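You operate a simulated robot arm through the tools that you are given. There is no shell and no other tool.

You run a simulated two-armed robot. Do the job below in one go: nothing can be reset, and whatever is moved stays where it is left.

TASK
Shut press one down: heat off, tray in, guard down, air valve shut, power off.
Fine: touch no other control.

Only the result counts: the job must be done as asked and must still hold three seconds after the hand-in. Knocking over, shifting, dropping, spilling or breaking anything else fails it.

THE ROBOT
Two 7-joint arms with fingered hands on one trunk that stands fixed in place. Base frame: the origin is at the foot of the trunk, x ahead of it, y to its left, z up. Units: m, degrees, N and s.
The left shoulder is at [0.021, 0.208, 1.523], the right one opposite. Each reaches about 1.152 m from its shoulder. Payload 5 kg a hand.
The TCP of each hand is the grasp point between the finger pads, 0.048 m short of the fingertips. In the tool frame z runs along the fingers and y along their closing line. The gripper opens to 0.16 m; its body begins 0.056 m behind the TCP. The gripper is a hand of 4 fingers: y runs from the thumb to the fingers, the wrist lies at [-0.026, -0.142, -0.252] in the tool frame, and closing takes about 1.5 s.
Orientation is that of the tool frame in the base frame, as a unit quaternion [x, y, z, w]. With the fingers straight down and the wrist toward the robot, the tool's x, y and z point along [0, 1, 0], [1, 0, 0] and [0, 0, -1] of the base frame.

THE INTERFACE
- The arms move only by the tool move_arm. It takes "left_deltas", "right_deltas" or both (then of equal length, played together; a hand with none holds still); each is a list of rows, each an object of numbers (a shift or turn left out is 0, a gripper value left out holds the last): "dx", "dy", "dz": the shift along the tool's x, y, z in units of 25 mm (1.0 is 25 mm); "rx", "ry", "rz": the turn, a rotation vector about the tool's x, y, z in units of 4 degrees (1.0 is 4 degrees). In form: [{"dx": .., "dy": .., "dz": .., "rx": .., "ry": .., "rz": ..}, ...]. A call has 1 to 20 rows; each row shifts and turns the commanded pose from where the row before left it, along the tool's axes as they then stand. "left_grip" and "right_grip" are, for a hand that has rows, the gripper command, from -1 (shut) to 1 (fully open), values between in proportion, set as the call begins (left out, the last holds). A call with a number of a shift or a turn outside -1 to 1 is refused whole. A row lasts 0.2 s, in which the tool goes at most 0.05 m and 8.6 degrees; a call with a longer step from one row to the next is refused whole, and so is a gripper value outside its range. A pose out of reach is approached as far as the arm can. The call stops where the force on the tool passes 40 N (or 10 N more than at its start, if that is more) or the arm is blocked; 0.2 s more then pass. Each finger travels about 0.108 m/s and halts on what it meets, pressing with about 31 N; the grip force reading is that of the motor and also rises with nothing between the fingers. The clock runs only during rows and for 0.2 s after the last one: add rows that do not move to give the fingers time. The reply holds the time, the measured pose of the TCP, the force on the tool along the base axes, the opening and the grip force, in the units named above and with some noise, with the torque about the TCP (base axes, N m) and any sound that the robot's microphone picked up.
- Cameras (640 x 400 px; columns grow to the right, rows downward): "scene" is now at [0.0901, -0.0433, 1.7104]; the picture's right is [-0.48, -0.88, 0.00], its down [-0.51, 0.28, -0.81] and it looks along [0.71, -0.39, -0.58] (base axes); focal length 271 px, centre (320, 200). "left" rides on the left gripper at [-0.087, -0.133, -0.189] in its tool frame; the picture's right is [-0.83, -0.26, 0.49], its down [0.51, -0.71, 0.49] and it looks along [0.22, 0.66, 0.72] (tool axes); focal length 238 px, centre (320, 200). "right" rides on the right gripper at [0.087, -0.132, -0.189] in its tool frame; the picture's right is [-0.83, 0.26, -0.49], its down [-0.51, -0.71, 0.49] and it looks along [-0.22, 0.66, 0.72] (tool axes); focal length 238 px, centre (320, 200). There is no depth. A picture from a camera that has moved, and an enlarged one, comes with that camera's place and axes in the base frame and with its lens.
- snapshot(camera): a new picture of that camera. No time passes.
- slide_trunk(by): moves the trunk up (or, below 0, down) by that many m; the arms and the scene camera ride with it, the base frame stays. It gives what a move gives, with no picture.
- hand_shape(shape, hand): the hand has 4 fingers and takes this shape, open, in about a second: jaw (thumb against the fingers, like two jaws); tri (thumb and two fingers); tip (a fingertip pinch); poke (one finger out to press); point (the index stretched); flat (the hand flat); cup (the hand cupped); fist (a fist). The gripper value then closes the fingers along that shape, each until it touches; the sizes above hold for jaw. It gives what a move gives, with no picture.
- head_to(pan, tilt): turns the head with the scene camera to pan (to the left, within 86 degrees either way) and tilt (down, from -29 to 69), counted from straight ahead of the robot. It gives what a move gives.
- enlarge(camera, box): a new picture of the part [left, top, right, bottom] of that camera's present view, enlarged. No time passes.
- job_done(): hands the job in; it is judged then, once.

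Nothing tells you positions but the pictures and the camera data. Unless the task says otherwise, let go and move clear before handing in.

The tools are called as a command line: name --argument value ..., lists and objects as JSON in quotes. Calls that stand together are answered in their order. move_arm: Moves the arms, as the interface text tells. Its arguments: {"type":"object","properties":{"left_deltas":{"type":"array"},"left_grip":{"type":"number"},"right_deltas":{"type":"array"},"right_grip":{"type":"number"}},"required":[]} The other tools are called the same way: slide_trunk (by) moves the trunk up or down; hand_shape (shape, hand) gives the hand a shape; head_to (pan, tilt) turns the head that bears the scene camera; snapshot (camera) takes a picture; enlarge (camera, box) takes an enlarged picture of a part of a camera's view; job_done () hands the job in.

At the start:

```text
time: 0.0
left_position: [0.7957, -0.01, 1.5312]
left_tcp_rot: [0.707, 0.707, 0.001, -0.001]
left_ft_force: [-0.3, -0.4, 0.1]
left_ft_torque: [0.05, -0.01, 0.01]
left_width: 0.1594
left_grip_force: 0.1
left_shape: jaw
right_position: [0.3888, -0.5722, 1.5245]
right_tcp_rot: [0.707, 0.707, 0.0, 0.0]
right_ft_force: [-0.5, -0.7, 0.2]
right_ft_torque: [0.0, 0.07, -0.02]
right_width: 0.1594
right_grip_force: 0.0
right_shape: jaw
trunk travel left (down, up): [-0.525, 0.165]
head pan, tilt (commanded): [-28.7, 35.5]
```

scene: 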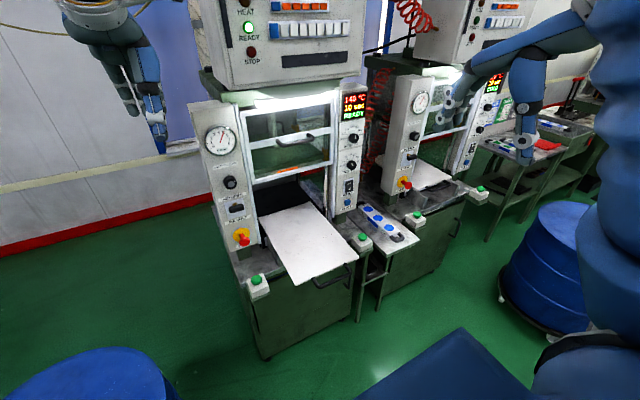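
right: 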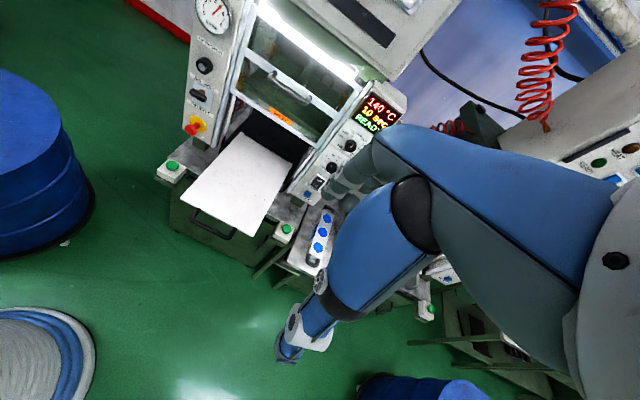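
left: 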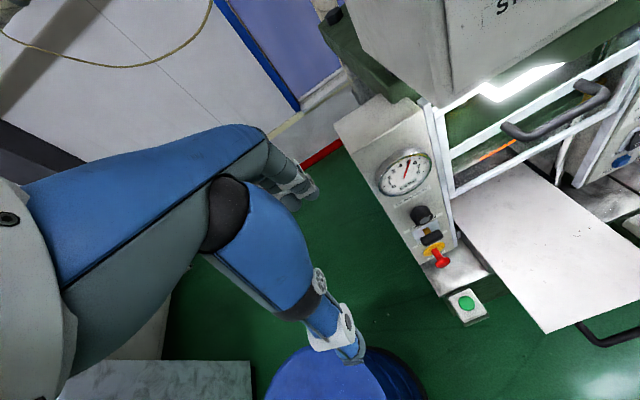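

I see two presses side by side, the nearer one with its tray out and its guard half raised. I'll first look closer at the controls to find out which is press one and which control does what.

enlarge --camera "scene" --box '[180, 80, 400, 220]'

enlarge --camera "scene" --box '[190, 180, 430, 330]'

enlarge --camera "scene" --box '[180, 0, 400, 110]'

enlarge --camera "right" --box '[150, 0, 430, 175]'

enlarge --camera "left" --box '[320, 80, 640, 340]'

```text
2.86 times, centred on (290, 150) of scene
camera zoom: at [0.0901, -0.0433, 1.7104], right [-0.48, -0.88, 0.0], down [-0.51, 0.28, -0.81], along [0.71, -0.39, -0.58], focal length 774 px, centre (406, 343)
```

zoom: 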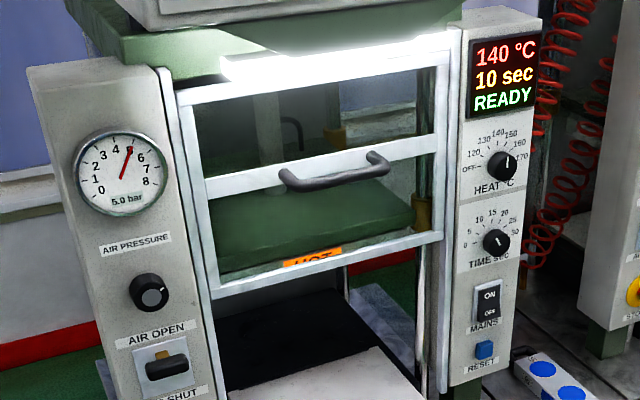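

```text
2.67 times, centred on (310, 255) of scene
camera zoom: at [0.0901, -0.0433, 1.7104], right [-0.48, -0.88, 0.0], down [-0.51, 0.28, -0.81], along [0.71, -0.39, -0.58], focal length 722 px, centre (347, 53)
```

zoom: 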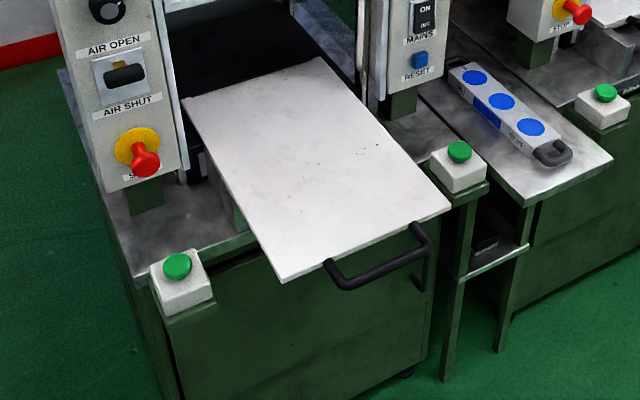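

```text
2.91 times, centred on (290, 55) of scene
camera zoom: at [0.0901, -0.0433, 1.7104], right [-0.48, -0.88, 0.0], down [-0.51, 0.28, -0.81], along [0.71, -0.39, -0.58], focal length 788 px, centre (407, 622)
```

zoom: 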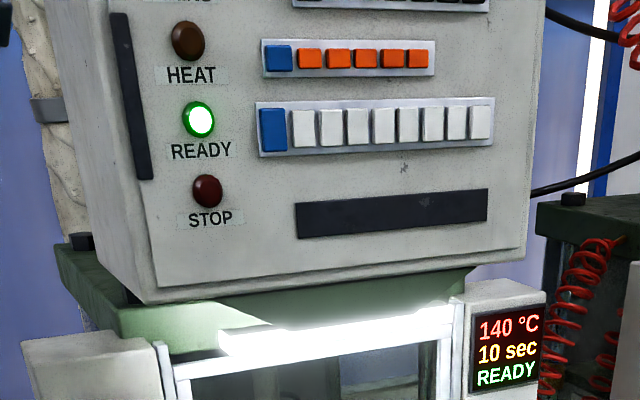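

```text
2.29 times, centred on (290, 88) of right
camera zoom: at [0.256, -0.486, 1.7132], right [0.26, -0.83, 0.49], down [-0.71, -0.51, -0.49], along [0.66, -0.22, -0.72], focal length 545 px, centre (389, 457)
```

zoom: 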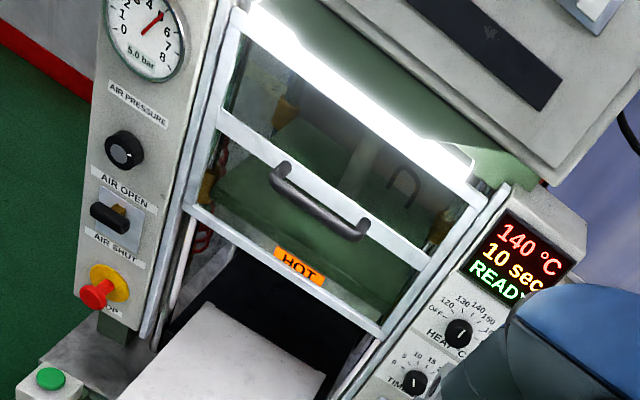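

```text
1.54 times, centred on (480, 210) of left
camera zoom: at [0.6617, -0.0973, 1.7199], right [-0.26, -0.83, -0.49], down [-0.71, 0.51, -0.49], along [0.66, 0.22, -0.72], focal length 367 px, centre (74, 185)
```

zoom: 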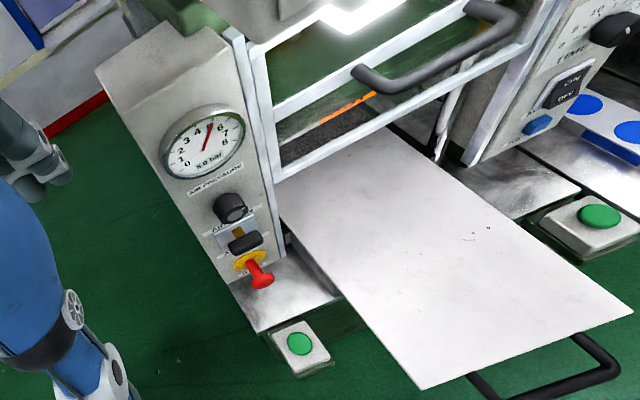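

The controls of the near press are readable: HEAT and TIME knobs, MAINS rocker, AIR lever, guard handle and tray handle. Next I look for a nameplate to tell which press is "one", by tilting the head.

head_to --pan -35 --tilt 5

snapshot --camera "scene"

```text
time: 0.9
left_position: [0.7942, -0.0111, 1.5326]
left_tcp_rot: [0.707, 0.707, 0.0, 0.0]
left_ft_force: [-0.6, 0.6, -0.1]
left_ft_torque: [0.02, -0.01, -0.01]
left_width: 0.1595
left_grip_force: 0.1
left_shape: jaw
right_position: [0.3887, -0.5727, 1.5239]
right_tcp_rot: [0.707, 0.707, 0.0, 0.0]
right_ft_force: [0.1, -0.4, 0.3]
right_ft_torque: [0.0, 0.03, 0.02]
right_width: 0.1594
right_grip_force: 0.1
right_shape: jaw
trunk travel left (down, up): [-0.525, 0.165]
head pan, tilt (commanded): [-35.0, 5.0]
```

```text
taken
camera scene: at [0.0883, -0.0539, 1.7593], right [-0.57, -0.82, 0.0], down [-0.07, 0.05, -1.0], along [0.82, -0.57, -0.09], focal length 271 px, centre (320, 200)
```

scene: 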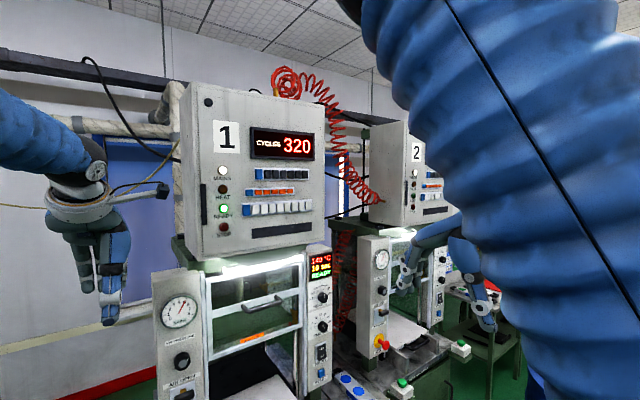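

The near press carries the "1" plate, so that is press one; the right one is press 2. I turn the head back down and enlarge each control closely.

head_to --pan -30 --tilt 30

snapshot --camera "scene"

```text
time: 1.8
left_position: [0.7955, -0.0106, 1.5317]
left_tcp_rot: [0.707, 0.707, 0.0, 0.0]
left_ft_force: [0.2, 0.0, 0.5]
left_ft_torque: [-0.03, 0.04, 0.01]
left_width: 0.1595
left_grip_force: 0.0
left_shape: jaw
right_position: [0.3886, -0.5725, 1.5247]
right_tcp_rot: [0.707, 0.707, 0.0, 0.0]
right_ft_force: [0.1, 0.0, 0.6]
right_ft_torque: [-0.01, 0.01, -0.03]
right_width: 0.1593
right_grip_force: 0.1
right_shape: jaw
trunk travel left (down, up): [-0.525, 0.165]
head pan, tilt (commanded): [-30.0, 30.0]
```

```text
taken
camera scene: at [0.0913, -0.0464, 1.719], right [-0.5, -0.87, 0.0], down [-0.43, 0.25, -0.87], along [0.75, -0.43, -0.5], focal length 271 px, centre (320, 200)
```

scene: 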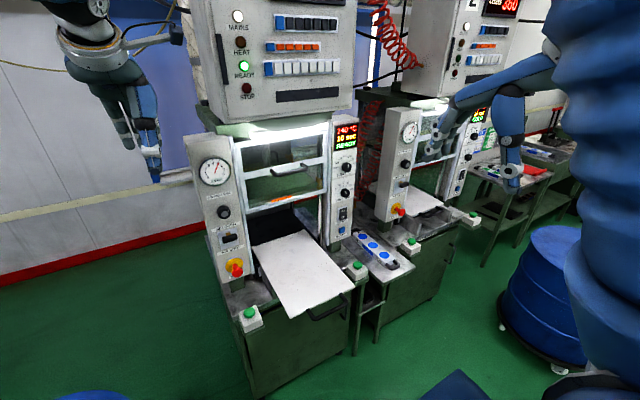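

Press one (plate "1") faces the robot at about x 0.92 m. I move the left hand back from it before lowering the trunk for a straighter look at the panels.

move_arm --left_deltas '[{"dy": -1}, {"dy": -1}, {"dy": -1}, {"dy": -1}, {"dy": -1}, {"dy": -1}, {"dy": -1}, {"dy": -1}, {"dy": -1}, {"dy": -1}, {"dy": -1}, {"dy": -1}]'

snapshot --camera "left"

enlarge --camera "scene" --box '[325, 115, 365, 140]'

enlarge --camera "scene" --box '[320, 140, 376, 175]'

enlarge --camera "scene" --box '[200, 210, 264, 250]'

enlarge --camera "scene" --box '[320, 190, 376, 225]'

```text
time: 4.4
left_position: [0.4943, -0.0102, 1.5334]
left_tcp_rot: [0.707, 0.707, 0.0, 0.001]
left_ft_force: [-1.3, -0.3, -0.5]
left_ft_torque: [0.02, -0.08, 0.02]
left_width: 0.16
left_grip_force: 0.1
left_shape: jaw
right_position: [0.3875, -0.5713, 1.5245]
right_tcp_rot: [0.707, 0.708, 0.0, 0.0]
right_ft_force: [0.6, -0.1, 0.1]
right_ft_torque: [-0.05, -0.06, -0.02]
right_width: 0.1597
right_grip_force: 0.1
right_shape: jaw
trunk travel left (down, up): [-0.525, 0.165]
head pan, tilt (commanded): [-30.0, 30.0]
```

```text
taken
camera left: at [0.3605, -0.0972, 1.7201], right [-0.26, -0.83, -0.49], down [-0.71, 0.51, -0.49], along [0.66, 0.22, -0.72], focal length 238 px, centre (320, 200)
```

left: 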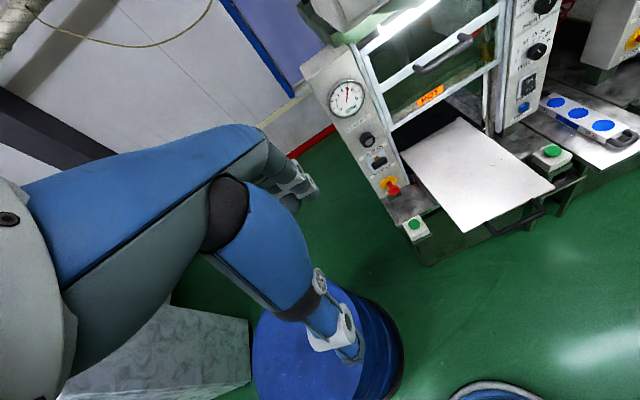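

```text
16.00 times, centred on (345, 128) of scene
camera zoom: at [0.0898, -0.046, 1.719], right [-0.5, -0.87, 0.0], down [-0.43, 0.25, -0.87], along [0.75, -0.43, -0.5], focal length 4335 px, centre (-80, 1360)
```

zoom: 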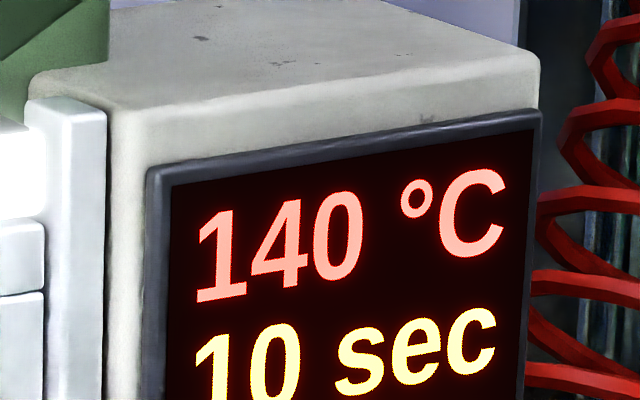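

```text
11.43 times, centred on (348, 158) of scene
camera zoom: at [0.0898, -0.046, 1.719], right [-0.5, -0.87, 0.0], down [-0.43, 0.25, -0.87], along [0.75, -0.43, -0.5], focal length 3096 px, centre (0, 686)
```

zoom: 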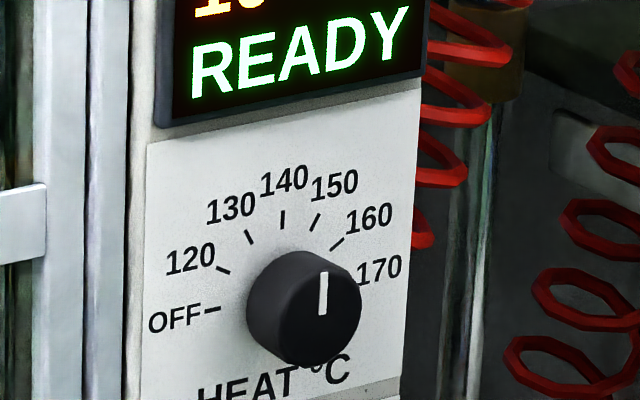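

```text
10.00 times, centred on (232, 230) of scene
camera zoom: at [0.0898, -0.046, 1.719], right [-0.5, -0.87, 0.0], down [-0.43, 0.25, -0.87], along [0.75, -0.43, -0.5], focal length 2709 px, centre (1200, -100)
```

zoom: 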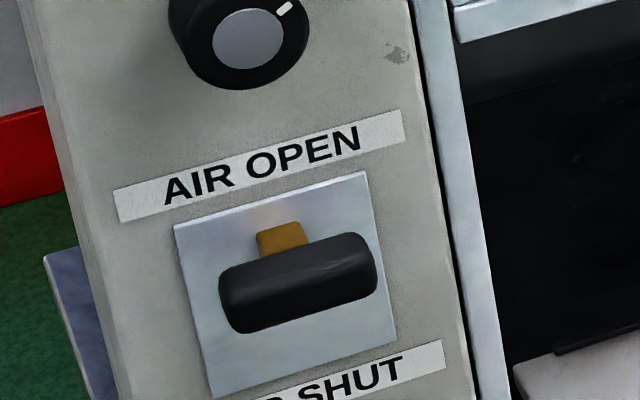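

```text
11.43 times, centred on (348, 208) of scene
camera zoom: at [0.0898, -0.046, 1.719], right [-0.5, -0.87, 0.0], down [-0.43, 0.25, -0.87], along [0.75, -0.43, -0.5], focal length 3096 px, centre (0, 114)
```

zoom: 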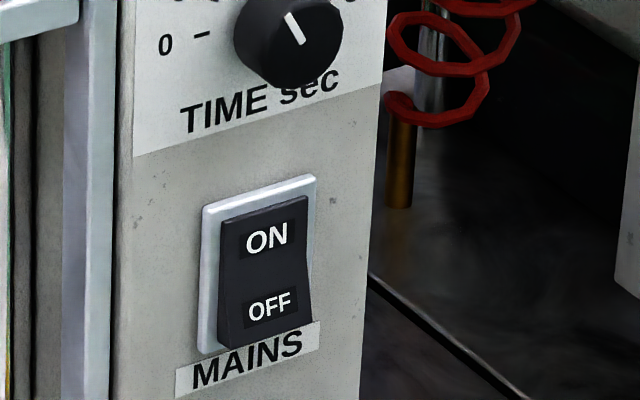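

Heat is at 140 with OFF a quarter turn counter-clockwise, the air lever's paddle is up (open), and the MAINS rocker is on ON. Before lowering the trunk I check what stands close around the robot.

head_to --pan -40 --tilt 65

snapshot --camera "scene"

head_to --pan 25 --tilt 60

snapshot --camera "scene"

snapshot --camera "right"

```text
time: 5.5
left_position: [0.4953, -0.0109, 1.5328]
left_tcp_rot: [0.707, 0.707, 0.0, -0.001]
left_ft_force: [-0.3, -0.5, -0.3]
left_ft_torque: [-0.01, -0.01, 0.0]
left_width: 0.1601
left_grip_force: 0.0
left_shape: jaw
right_position: [0.3878, -0.5721, 1.5246]
right_tcp_rot: [0.707, 0.707, 0.0, 0.0]
right_ft_force: [0.5, 0.2, -0.1]
right_ft_torque: [-0.02, -0.01, -0.01]
right_width: 0.1594
right_grip_force: 0.0
right_shape: jaw
trunk travel left (down, up): [-0.525, 0.165]
head pan, tilt (commanded): [-40.0, 65.0]
```

```text
taken
camera scene: at [0.0592, -0.04, 1.6714], right [-0.64, -0.77, 0.0], down [-0.69, 0.58, -0.42], along [0.32, -0.27, -0.91], focal length 271 px, centre (320, 200)
```

scene: 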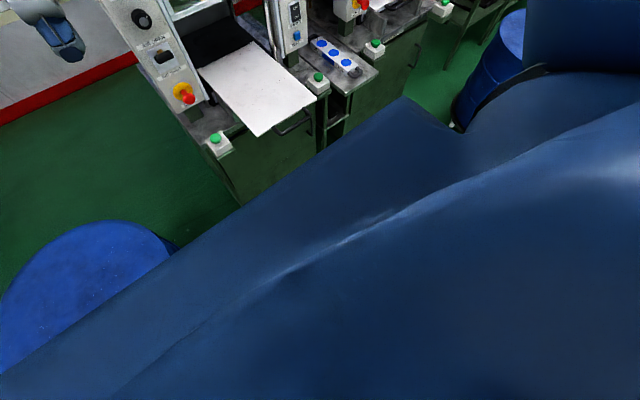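

```text
time: 6.8
left_position: [0.4962, -0.0113, 1.5321]
left_tcp_rot: [0.707, 0.707, -0.001, 0.0]
left_ft_force: [-0.1, -0.1, 0.6]
left_ft_torque: [0.0, 0.01, -0.02]
left_width: 0.1596
left_grip_force: 0.1
left_shape: jaw
right_position: [0.3879, -0.5727, 1.5245]
right_tcp_rot: [0.707, 0.707, 0.0, 0.0]
right_ft_force: [0.0, 0.9, -0.1]
right_ft_torque: [-0.01, -0.03, 0.0]
right_width: 0.1594
right_grip_force: 0.0
right_shape: jaw
trunk travel left (down, up): [-0.525, 0.165]
head pan, tilt (commanded): [25.0, 60.0]
```

```text
taken
camera scene: at [0.0732, 0.0269, 1.6769], right [0.42, -0.91, 0.0], down [-0.79, -0.36, -0.5], along [0.45, 0.21, -0.87], focal length 271 px, centre (320, 200)
```

scene: 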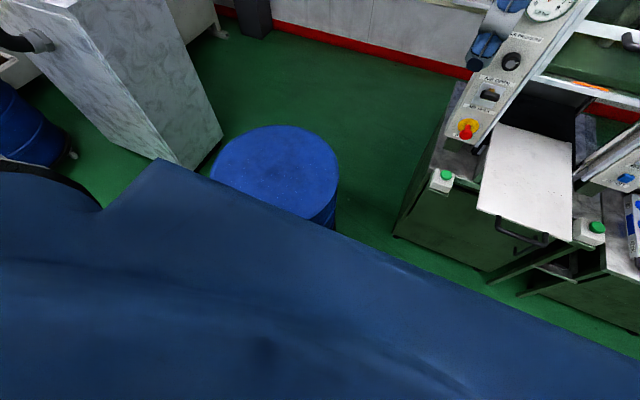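

```text
taken
camera right: at [0.2558, -0.486, 1.7132], right [0.26, -0.83, 0.49], down [-0.71, -0.51, -0.49], along [0.66, -0.22, -0.72], focal length 238 px, centre (320, 200)
```

right: 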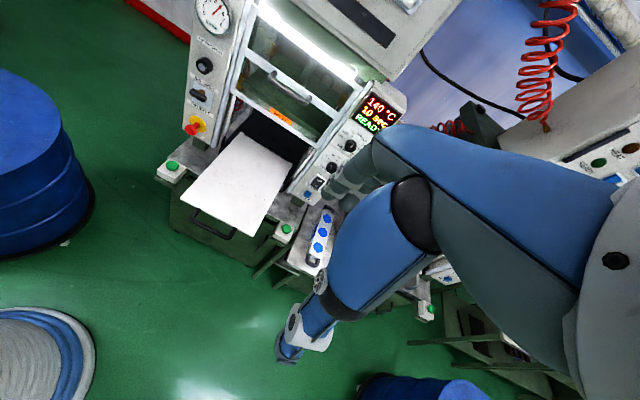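

The blue surface below is the robot's own chest; the drums stand about 0.75 m high, well away from the hands. I lower the trunk by 0.25 m to face the controls and look again.

slide_trunk --by -0.15

slide_trunk --by -0.1

head_to --pan -28 --tilt 20

snapshot --camera "scene"

snapshot --camera "right"

snapshot --camera "left"

```text
time: 8.6
left_position: [0.4952, -0.0111, 1.3806]
left_tcp_rot: [0.708, 0.706, 0.0, 0.0]
left_ft_force: [-0.4, -0.3, -0.3]
left_ft_torque: [-0.01, -0.02, -0.01]
left_width: 0.1598
left_grip_force: 0.1
left_shape: jaw
right_position: [0.3881, -0.5719, 1.3752]
right_tcp_rot: [0.707, 0.707, 0.0, 0.0]
right_ft_force: [0.5, -0.9, 0.5]
right_ft_torque: [0.02, -0.02, -0.05]
right_width: 0.1597
right_grip_force: 0.1
right_shape: jaw
trunk travel left (down, up): [-0.375, 0.315]
head pan, tilt (commanded): [25.0, 60.0]
```

```text
time: 9.9
left_position: [0.4951, -0.0101, 1.2837]
left_tcp_rot: [0.708, 0.706, 0.0, 0.0]
left_ft_force: [-0.6, -0.4, 0.8]
left_ft_torque: [-0.01, -0.02, 0.0]
left_width: 0.1597
left_grip_force: 0.0
left_shape: jaw
right_position: [0.3885, -0.5726, 1.2749]
right_tcp_rot: [0.707, 0.707, 0.001, 0.0]
right_ft_force: [0.5, 0.1, -0.2]
right_ft_torque: [-0.05, 0.01, -0.02]
right_width: 0.1596
right_grip_force: 0.0
right_shape: jaw
trunk travel left (down, up): [-0.275, 0.415]
head pan, tilt (commanded): [25.0, 60.0]
```

```text
time: 11.1
left_position: [0.4964, -0.0114, 1.2811]
left_tcp_rot: [0.707, 0.707, 0.0, -0.001]
left_ft_force: [0.0, 0.2, -0.4]
left_ft_torque: [-0.01, -0.01, 0.01]
left_width: 0.16
left_grip_force: 0.1
left_shape: jaw
right_position: [0.3885, -0.5715, 1.2748]
right_tcp_rot: [0.707, 0.707, 0.0, 0.0]
right_ft_force: [-0.4, -0.4, 0.7]
right_ft_torque: [0.0, 0.01, 0.02]
right_width: 0.1594
right_grip_force: 0.0
right_shape: jaw
trunk travel left (down, up): [-0.275, 0.415]
head pan, tilt (commanded): [-28.0, 20.0]
```

```text
taken
camera scene: at [0.095, -0.0448, 1.4849], right [-0.47, -0.88, 0.0], down [-0.3, 0.16, -0.94], along [0.83, -0.44, -0.34], focal length 271 px, centre (320, 200)
```

scene: 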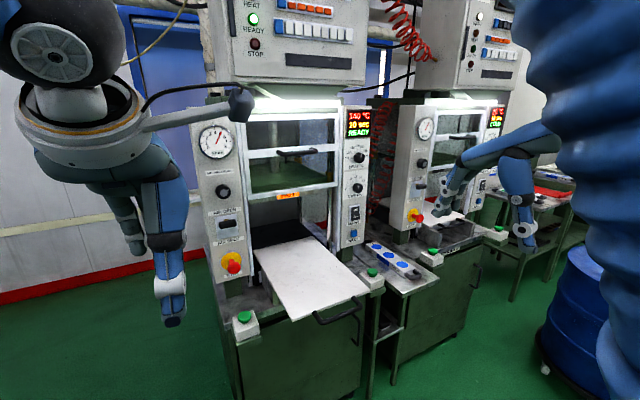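

```text
taken
camera right: at [0.2558, -0.4859, 1.4632], right [0.26, -0.83, 0.49], down [-0.71, -0.51, -0.49], along [0.66, -0.22, -0.72], focal length 238 px, centre (320, 200)
```

right: 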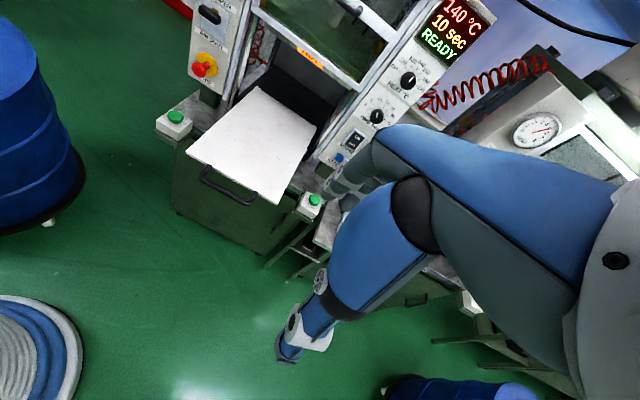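

```text
taken
camera left: at [0.3621, -0.0975, 1.4698], right [-0.26, -0.83, -0.49], down [-0.71, 0.51, -0.49], along [0.66, 0.22, -0.72], focal length 238 px, centre (320, 200)
```

left: 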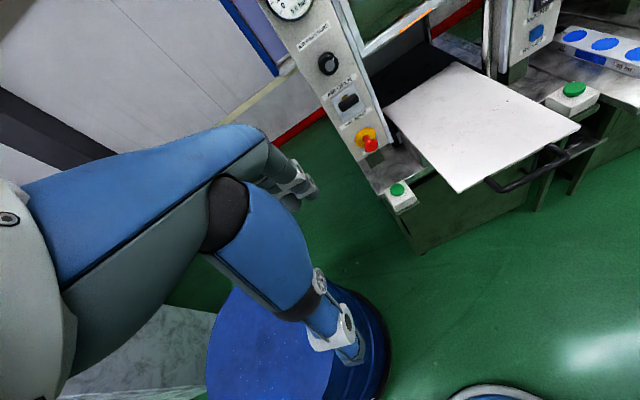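

From here the panels are seen nearly square-on. I try the "tip" shape on the right hand to see how its fingers lie.

hand_shape --hand "right" --shape "tip"

enlarge --camera "scene" --box '[400, 80, 600, 280]'

snapshot --camera "right"

```text
time: 12.0
left_position: [0.4956, -0.0108, 1.2815]
left_tcp_rot: [0.707, 0.707, 0.0, 0.0]
left_ft_force: [-0.2, -0.2, -0.5]
left_ft_torque: [0.01, 0.0, 0.0]
left_width: 0.1597
left_grip_force: 0.1
left_shape: jaw
right_position: [0.3882, -0.5724, 1.2743]
right_tcp_rot: [0.707, 0.707, 0.0, 0.0]
right_ft_force: [-0.4, 0.7, -0.4]
right_ft_torque: [0.01, 0.01, 0.0]
right_width: 0.1598
right_grip_force: 0.1
right_shape: tip
trunk travel left (down, up): [-0.275, 0.415]
head pan, tilt (commanded): [-28.0, 20.0]
```

```text
2.00 times, centred on (500, 180) of scene
camera zoom: at [0.095, -0.0449, 1.485], right [-0.47, -0.88, 0.0], down [-0.3, 0.16, -0.94], along [0.83, -0.44, -0.34], focal length 542 px, centre (-40, 240)
```

zoom: 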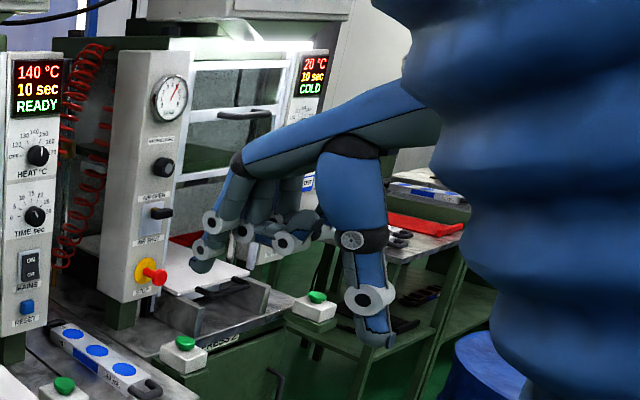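

```text
taken
camera right: at [0.2558, -0.4859, 1.4632], right [0.26, -0.83, 0.49], down [-0.71, -0.51, -0.49], along [0.66, -0.22, -0.72], focal length 238 px, centre (320, 200)
```

right: 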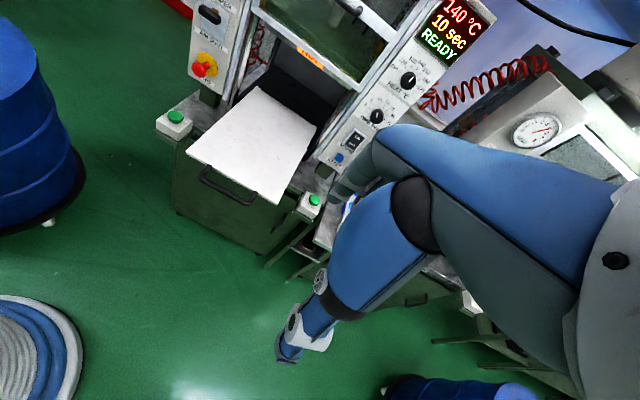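

The tip shape leaves the index and thumb out with the other fingers curled. I close it in the air to learn where the pinch meets.

move_arm --right_deltas '[{}, {}, {}, {}, {}, {}, {}, {}]' --right_grip -1

enlarge --camera "scene" --box '[400, 80, 600, 280]'

snapshot --camera "right"

```text
time: 13.8
left_position: [0.4955, -0.0111, 1.2819]
left_tcp_rot: [0.707, 0.707, 0.0, 0.0]
left_ft_force: [0.0, 0.4, 0.5]
left_ft_torque: [0.05, -0.01, -0.01]
left_width: 0.1598
left_grip_force: 0.0
left_shape: jaw
right_position: [0.3876, -0.5722, 1.2757]
right_tcp_rot: [0.707, 0.707, 0.0, 0.0]
right_ft_force: [-0.4, 0.2, 0.3]
right_ft_torque: [0.03, 0.02, -0.03]
right_width: 0.0001
right_grip_force: 30.9
right_shape: tip
trunk travel left (down, up): [-0.275, 0.415]
head pan, tilt (commanded): [-28.0, 20.0]
```

```text
2.00 times, centred on (500, 180) of scene
camera zoom: at [0.095, -0.0448, 1.485], right [-0.47, -0.88, 0.0], down [-0.3, 0.16, -0.94], along [0.83, -0.44, -0.34], focal length 542 px, centre (-40, 240)
```

zoom: 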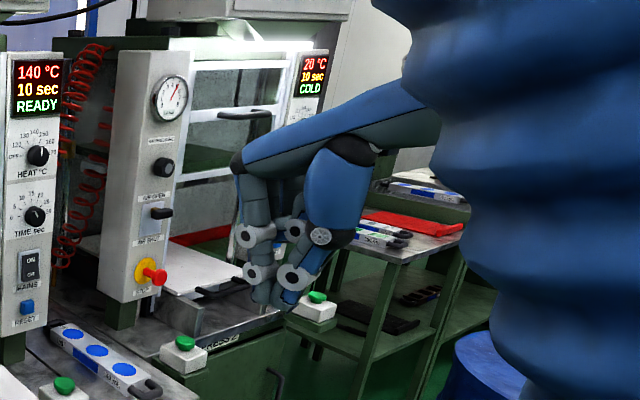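

```text
taken
camera right: at [0.2557, -0.4859, 1.4632], right [0.26, -0.83, 0.49], down [-0.71, -0.51, -0.49], along [0.66, -0.22, -0.72], focal length 238 px, centre (320, 200)
```

right: 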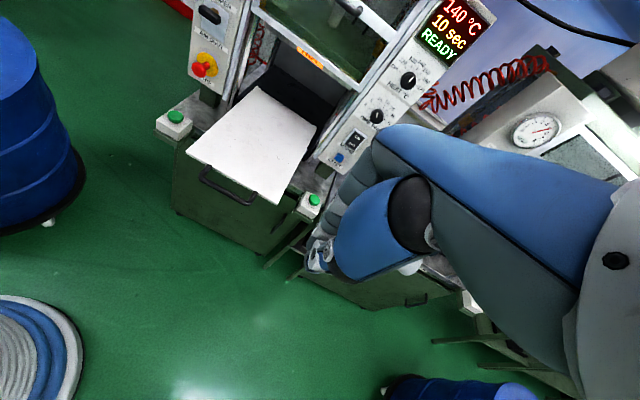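

The pinch closes on the tool axis near the fingertips, so the tip shape is right for the knob. I now reopen it and measure the controls accurately with enlarged views from several cameras.

enlarge --camera "scene" --box '[330, 135, 394, 175]'

enlarge --camera "right" --box '[368, 50, 448, 100]'

enlarge --camera "right" --box '[320, 90, 400, 140]'

enlarge --camera "scene" --box '[330, 175, 394, 215]'

enlarge --camera "scene" --box '[330, 205, 394, 245]'

```text
10.00 times, centred on (362, 155) of scene
camera zoom: at [0.095, -0.0448, 1.485], right [-0.47, -0.88, 0.0], down [-0.3, 0.16, -0.94], along [0.83, -0.44, -0.34], focal length 2709 px, centre (-100, 650)
```

zoom: 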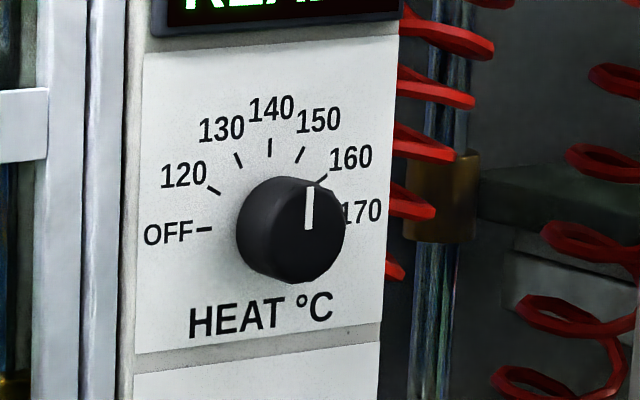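

```text
8.00 times, centred on (408, 75) of right
camera zoom: at [0.2557, -0.4859, 1.4632], right [0.26, -0.83, 0.49], down [-0.71, -0.51, -0.49], along [0.66, -0.22, -0.72], focal length 1907 px, centre (-384, 1200)
```

zoom: 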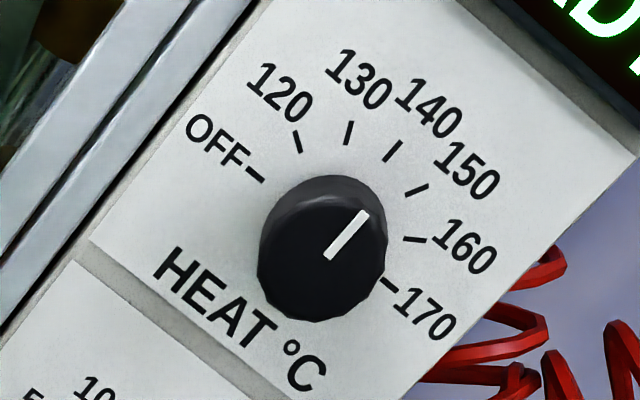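

```text
8.00 times, centred on (360, 115) of right
camera zoom: at [0.2557, -0.4859, 1.4632], right [0.26, -0.83, 0.49], down [-0.71, -0.51, -0.49], along [0.66, -0.22, -0.72], focal length 1907 px, centre (0, 880)
```

zoom: 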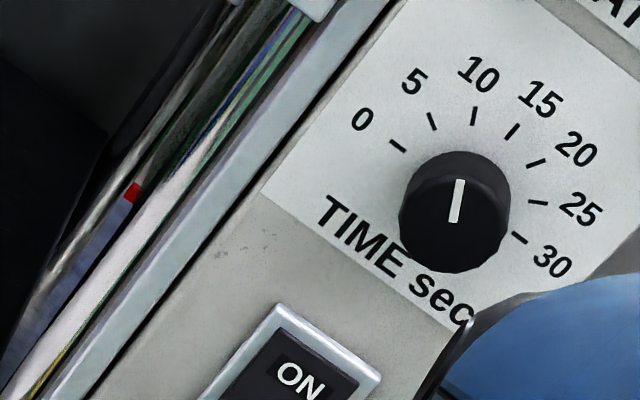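

```text
10.00 times, centred on (362, 195) of scene
camera zoom: at [0.095, -0.0448, 1.485], right [-0.47, -0.88, 0.0], down [-0.3, 0.16, -0.94], along [0.83, -0.44, -0.34], focal length 2709 px, centre (-100, 250)
```

zoom: 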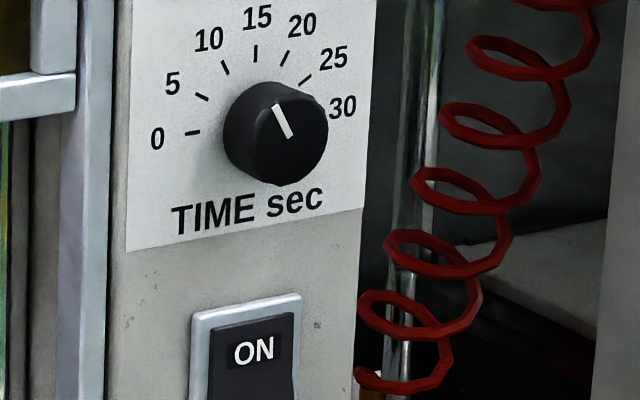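

```text
10.00 times, centred on (362, 225) of scene
camera zoom: at [0.095, -0.0448, 1.485], right [-0.47, -0.88, 0.0], down [-0.3, 0.16, -0.94], along [0.83, -0.44, -0.34], focal length 2709 px, centre (-100, -50)
```

zoom: 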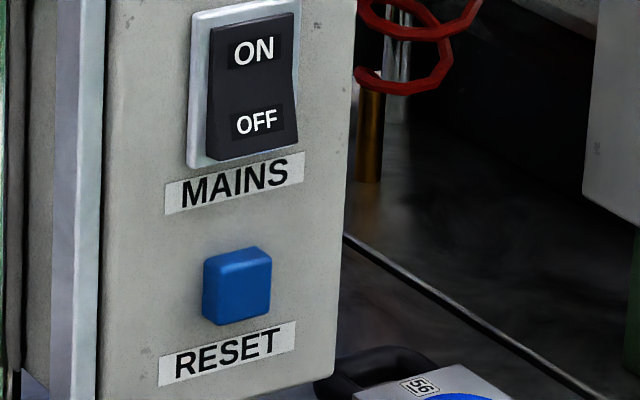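

The heat knob sits at about [0.907–0.934, -0.649, 1.287], 37 mm across, pointer at 140 with OFF 90° counter-clockwise; the TIME knob is 0.12 m below, MAINS OFF at about [0.925, -0.652, 1.040]. I swing the right hand to point forward and bring it in front of the heat knob.

move_arm --right_grip -0.1 --right_deltas '[{"rx": -1, "dx": -0.15, "dy": 0.5, "dz": 0}, {"rx": -1, "dx": -0.15, "dy": 0.499, "dz": 0.035}, {"rx": -1, "dx": -0.15, "dy": 0.495, "dz": 0.07}, {"rx": -1, "dx": -0.15, "dy": 0.489, "dz": 0.104}, {"rx": -1, "dx": -0.15, "dy": 0.481, "dz": 0.138}, {"rx": -1, "dx": -0.15, "dy": 0.47, "dz": 0.171}, {"rx": -1, "dx": -0.15, "dy": 0.457, "dz": 0.203}, {"rx": -1, "dx": -0.15, "dy": 0.441, "dz": 0.235}, {"rx": -1, "dx": -0.15, "dy": 0.424, "dz": 0.265}, {"rx": -1, "dx": -0.15, "dy": 0.405, "dz": 0.294}, {"rx": -1, "dx": -0.15, "dy": 0.383, "dz": 0.321}, {"rx": -1, "dx": -0.15, "dy": 0.36, "dz": 0.347}, {"rx": -1, "dx": -0.15, "dy": 0.335, "dz": 0.372}, {"rx": -1, "dx": -0.15, "dy": 0.308, "dz": 0.394}, {"rx": -1, "dx": -0.15, "dy": 0.28, "dz": 0.415}, {"rx": -1, "dx": -0.15, "dy": 0.25, "dz": 0.433}, {"rx": -1, "dx": -0.15, "dy": 0.219, "dz": 0.449}, {"rx": -1, "dx": -0.15, "dy": 0.187, "dz": 0.464}, {"rx": -1, "dx": -0.15, "dy": 0.155, "dz": 0.476}, {"rx": -1, "dx": -0.15, "dy": 0.121, "dz": 0.485}]'

move_arm --right_deltas '[{"rx": -1}, {"rx": -1}, {"rx": -0.5}]'

snapshot --camera "scene"

snapshot --camera "right"

```text
time: 18.0
left_position: [0.4964, -0.0132, 1.2803]
left_tcp_rot: [0.708, 0.707, 0.0, 0.0]
left_ft_force: [-0.3, -0.4, 1.2]
left_ft_torque: [0.05, 0.05, -0.04]
left_width: 0.1598
left_grip_force: 0.1
left_shape: jaw
right_position: [0.6394, -0.6488, 1.273]
right_tcp_rot: [0.543, 0.541, 0.454, 0.455]
right_ft_force: [-0.1, -0.4, 0.4]
right_ft_torque: [0.03, -0.01, 0.04]
right_width: 0.0713
right_grip_force: 0.0
right_shape: tip
trunk travel left (down, up): [-0.275, 0.415]
head pan, tilt (commanded): [-28.0, 20.0]
```

```text
time: 18.8
left_position: [0.495, -0.0111, 1.2821]
left_tcp_rot: [0.707, 0.707, 0.0, 0.0]
left_ft_force: [0.0, 0.2, -0.5]
left_ft_torque: [0.03, 0.04, -0.02]
left_width: 0.1597
left_grip_force: 0.1
left_shape: jaw
right_position: [0.6395, -0.6489, 1.2741]
right_tcp_rot: [0.5, 0.5, 0.499, 0.5]
right_ft_force: [0.6, -0.6, -0.7]
right_ft_torque: [0.0, -0.04, 0.03]
right_width: 0.0718
right_grip_force: 0.1
right_shape: tip
trunk travel left (down, up): [-0.275, 0.415]
head pan, tilt (commanded): [-28.0, 20.0]
```

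```text
taken
camera scene: at [0.0953, -0.0451, 1.485], right [-0.47, -0.88, 0.0], down [-0.3, 0.16, -0.94], along [0.83, -0.44, -0.34], focal length 271 px, centre (320, 200)
```

scene: 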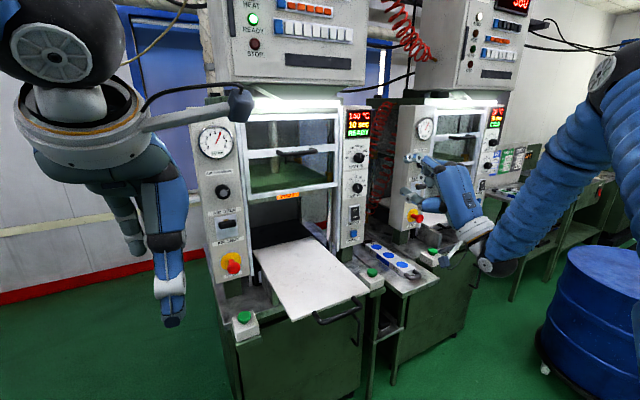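

```text
taken
camera right: at [0.4499, -0.5621, 1.1409], right [-0.49, -0.83, 0.26], down [0.49, -0.51, -0.71], along [0.72, -0.22, 0.66], focal length 238 px, centre (320, 200)
```

right: 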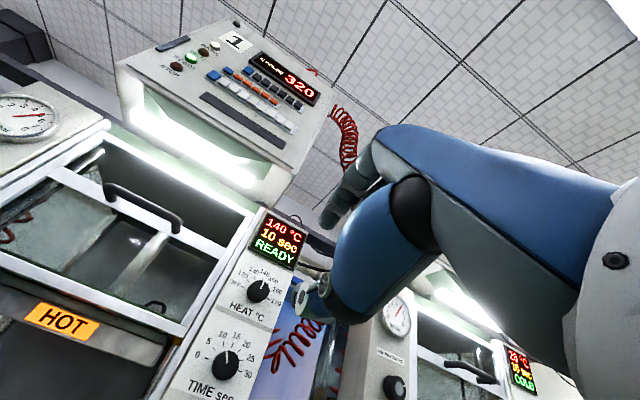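

The right hand now points forward with thumb below, pinch half open, in line with the heat knob. I move up a little and forward to just short of the knob, then look.

move_arm --right_deltas '[{"dy": 0.5, "dz": 1}, {"dz": 1}, {"dz": 1}, {"dz": 1}, {"dz": 1}, {"dz": 1}, {"dz": 1}]'

enlarge --camera "scene" --box '[310, 120, 438, 200]'

snapshot --camera "right"

```text
time: 20.4
left_position: [0.4966, -0.0098, 1.2808]
left_tcp_rot: [0.708, 0.707, -0.001, -0.001]
left_ft_force: [0.9, 0.1, -0.1]
left_ft_torque: [-0.03, 0.06, -0.01]
left_width: 0.1599
left_grip_force: 0.1
left_shape: jaw
right_position: [0.8141, -0.6488, 1.2865]
right_tcp_rot: [0.501, 0.5, 0.499, 0.499]
right_ft_force: [0.5, -1.1, -0.1]
right_ft_torque: [0.03, -0.04, 0.0]
right_width: 0.0721
right_grip_force: 0.2
right_shape: tip
trunk travel left (down, up): [-0.275, 0.415]
head pan, tilt (commanded): [-28.0, 20.0]
```

```text
5.00 times, centred on (374, 160) of scene
camera zoom: at [0.096, -0.0448, 1.4849], right [-0.47, -0.88, 0.0], down [-0.3, 0.16, -0.94], along [0.83, -0.44, -0.34], focal length 1355 px, centre (50, 400)
```

zoom: 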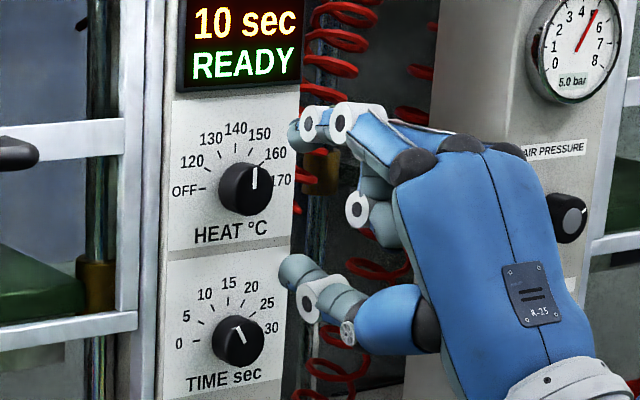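

```text
taken
camera right: at [0.6251, -0.5624, 1.1534], right [-0.49, -0.83, 0.26], down [0.49, -0.51, -0.71], along [0.72, -0.22, 0.65], focal length 238 px, centre (320, 200)
```

right: 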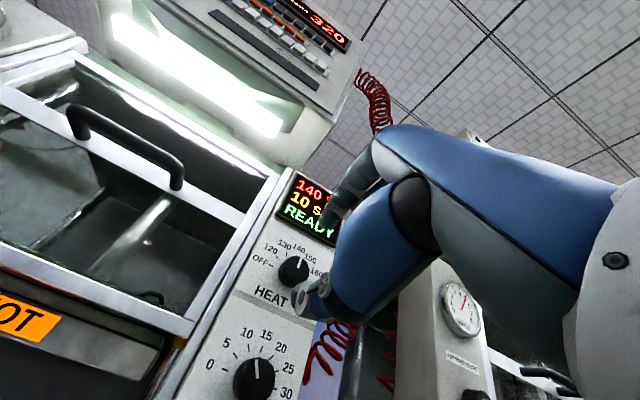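

Index above and thumb below straddle the knob's axis, as the projection confirms. I move 60 mm further in, to put the fingertips around the knob just short of the panel.

move_arm --right_deltas '[{"dz": 0.6}, {"dz": 0.6}, {"dz": 0.6}, {"dz": 0.6}]'

enlarge --camera "scene" --box '[310, 120, 438, 200]'

enlarge --camera "right" --box '[200, 150, 440, 300]'

```text
time: 21.4
left_position: [0.4962, -0.0107, 1.281]
left_tcp_rot: [0.707, 0.707, 0.0, 0.0]
left_ft_force: [0.4, 1.2, -0.6]
left_ft_torque: [-0.03, 0.04, 0.0]
left_width: 0.1596
left_grip_force: 0.0
left_shape: jaw
right_position: [0.8751, -0.6486, 1.2865]
right_tcp_rot: [0.501, 0.5, 0.499, 0.5]
right_ft_force: [0.5, -0.7, 0.2]
right_ft_torque: [0.02, 0.01, -0.04]
right_width: 0.072
right_grip_force: 0.1
right_shape: tip
trunk travel left (down, up): [-0.275, 0.415]
head pan, tilt (commanded): [-28.0, 20.0]
```

```text
5.00 times, centred on (374, 160) of scene
camera zoom: at [0.0958, -0.045, 1.4849], right [-0.47, -0.88, 0.0], down [-0.3, 0.16, -0.94], along [0.83, -0.44, -0.34], focal length 1355 px, centre (50, 400)
```

zoom: 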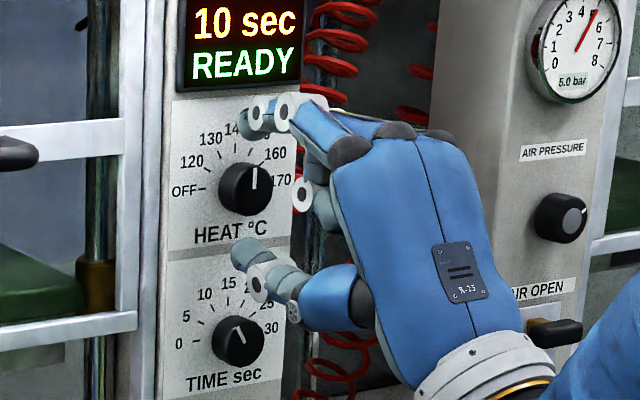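

```text
2.67 times, centred on (320, 225) of right
camera zoom: at [0.6848, -0.5626, 1.1531], right [-0.49, -0.83, 0.26], down [0.49, -0.51, -0.71], along [0.72, -0.22, 0.65], focal length 636 px, centre (320, 133)
```

zoom: 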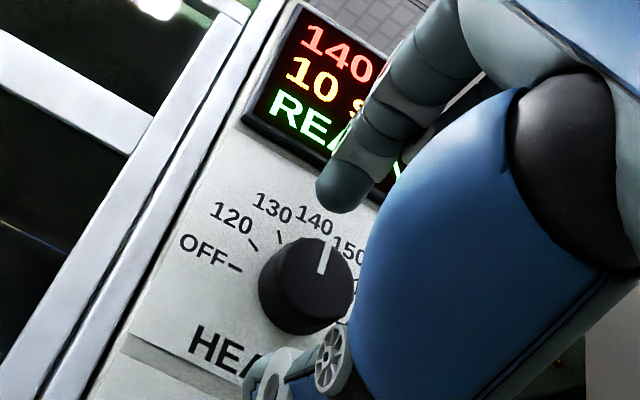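

The fingertips flank the heat knob without contact. I close the pinch on it.

move_arm --right_grip -1 --right_deltas '[{}, {}, {}, {}, {}]'

enlarge --camera "scene" --box '[310, 120, 438, 200]'

enlarge --camera "right" --box '[200, 150, 440, 300]'

```text
time: 22.6
left_position: [0.4951, -0.011, 1.2812]
left_tcp_rot: [0.707, 0.708, 0.0, 0.0]
left_ft_force: [-0.2, 0.1, 0.2]
left_ft_torque: [-0.01, -0.02, 0.02]
left_width: 0.1601
left_grip_force: 0.1
left_shape: jaw
right_position: [0.8737, -0.6486, 1.2871]
right_tcp_rot: [0.5, 0.5, 0.5, 0.5]
right_ft_force: [2.4, -0.1, 0.2]
right_ft_torque: [0.01, -0.01, -0.03]
right_width: 0.0311
right_grip_force: 30.8
right_shape: tip
trunk travel left (down, up): [-0.275, 0.415]
head pan, tilt (commanded): [-28.0, 20.0]
```

```text
5.00 times, centred on (374, 160) of scene
camera zoom: at [0.0953, -0.0449, 1.485], right [-0.47, -0.88, 0.0], down [-0.3, 0.16, -0.94], along [0.83, -0.44, -0.34], focal length 1355 px, centre (50, 400)
```

zoom: 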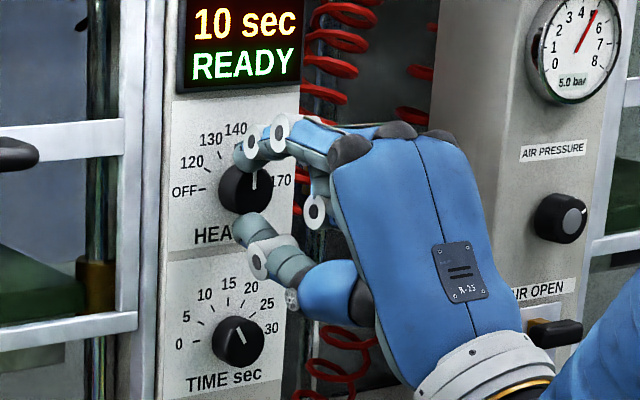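

```text
2.67 times, centred on (320, 225) of right
camera zoom: at [0.6845, -0.5623, 1.1535], right [-0.49, -0.83, 0.26], down [0.49, -0.51, -0.71], along [0.72, -0.22, 0.66], focal length 636 px, centre (320, 133)
```

zoom: 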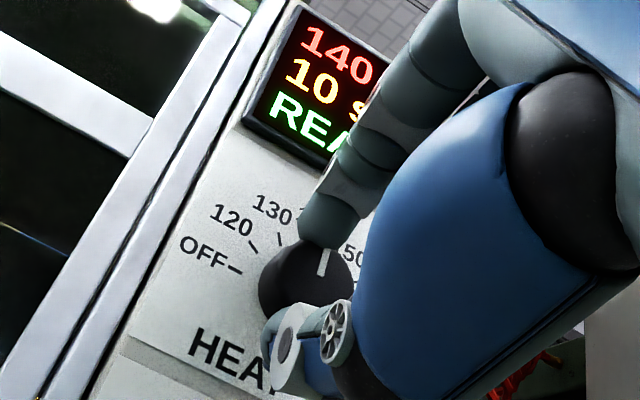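

The pinch holds the knob (31 mm, full grip force). I turn it counter-clockwise by 20° first and check.

move_arm --right_deltas '[{"rz": -1}, {"rz": -1}, {"rz": -1}, {"rz": -1}, {"rz": -1}]'

enlarge --camera "scene" --box '[310, 120, 438, 200]'

enlarge --camera "right" --box '[200, 150, 440, 300]'

```text
time: 23.8
left_position: [0.4952, -0.0109, 1.2816]
left_tcp_rot: [0.707, 0.707, 0.001, 0.0]
left_ft_force: [-0.3, 0.3, 0.8]
left_ft_torque: [0.02, -0.01, -0.02]
left_width: 0.1598
left_grip_force: 0.2
left_shape: jaw
right_position: [0.8741, -0.6493, 1.2865]
right_tcp_rot: [0.406, 0.58, 0.405, 0.579]
right_ft_force: [-1.8, 5.0, -2.9]
right_ft_torque: [0.02, 0.15, 0.1]
right_width: 0.0312
right_grip_force: 30.8
right_shape: tip
trunk travel left (down, up): [-0.275, 0.415]
head pan, tilt (commanded): [-28.0, 20.0]
```

```text
5.00 times, centred on (374, 160) of scene
camera zoom: at [0.0951, -0.0447, 1.485], right [-0.47, -0.88, 0.0], down [-0.3, 0.16, -0.94], along [0.83, -0.44, -0.34], focal length 1355 px, centre (50, 400)
```

zoom: 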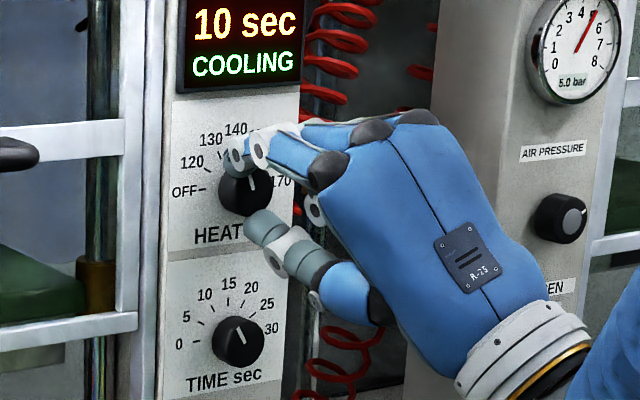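

```text
2.67 times, centred on (320, 225) of right
camera zoom: at [0.6844, -0.6128, 1.1316], right [-0.49, -0.7, 0.53], down [0.49, -0.72, -0.49], along [0.72, 0.02, 0.69], focal length 636 px, centre (320, 133)
```

zoom: 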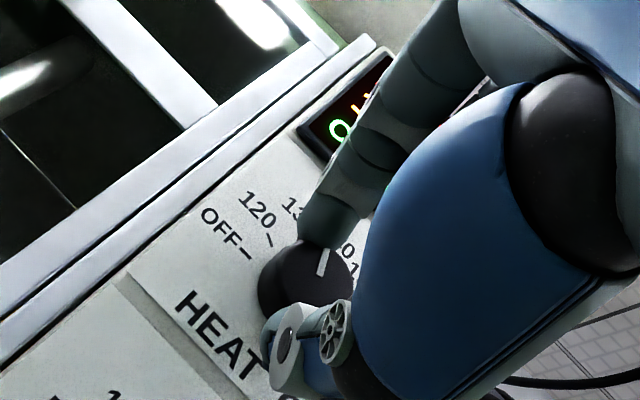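

The knob turns with the hand and the display now reads COOLING. I continue the turn toward OFF.

move_arm --right_deltas '[{"rz": -1}, {"rz": -1}, {"rz": -1}, {"rz": -1}, {"rz": -1}, {"rz": -1}, {"rz": -1}, {"rz": -1}, {"rz": -1}, {"rz": -1}]'

enlarge --camera "scene" --box '[310, 120, 438, 200]'

enlarge --camera "right" --box '[200, 150, 440, 300]'

```text
time: 26.0
left_position: [0.4952, -0.0103, 1.2816]
left_tcp_rot: [0.707, 0.707, 0.0, 0.0]
left_ft_force: [0.5, -0.5, -0.1]
left_ft_torque: [-0.02, -0.03, -0.03]
left_width: 0.1598
left_grip_force: 0.1
left_shape: jaw
right_position: [0.8732, -0.6477, 1.2862]
right_tcp_rot: [0.183, 0.684, 0.182, 0.682]
right_ft_force: [-7.1, 6.2, -12.5]
right_ft_torque: [-0.02, 0.46, 0.12]
right_width: 0.0314
right_grip_force: 31.1
right_shape: tip
trunk travel left (down, up): [-0.275, 0.415]
head pan, tilt (commanded): [-28.0, 20.0]
```

```text
5.00 times, centred on (374, 160) of scene
camera zoom: at [0.0954, -0.045, 1.4849], right [-0.47, -0.88, 0.0], down [-0.3, 0.16, -0.94], along [0.83, -0.44, -0.34], focal length 1355 px, centre (50, 400)
```

zoom: 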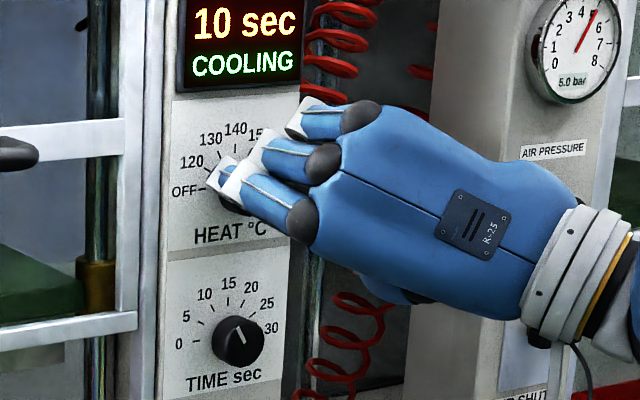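

```text
2.67 times, centred on (320, 225) of right
camera zoom: at [0.6844, -0.7207, 1.1443], right [-0.48, -0.19, 0.85], down [0.49, -0.87, 0.08], along [0.72, 0.46, 0.51], focal length 636 px, centre (320, 133)
```

zoom: 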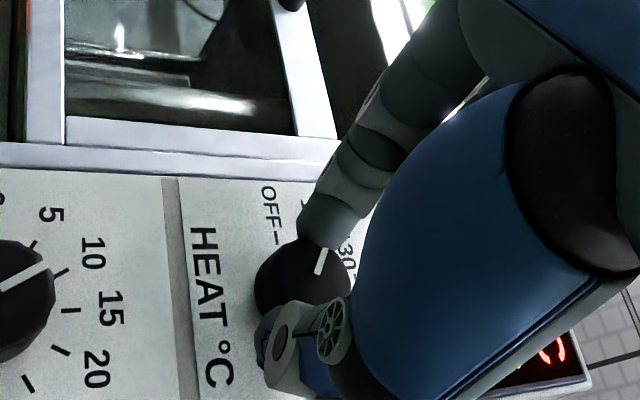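

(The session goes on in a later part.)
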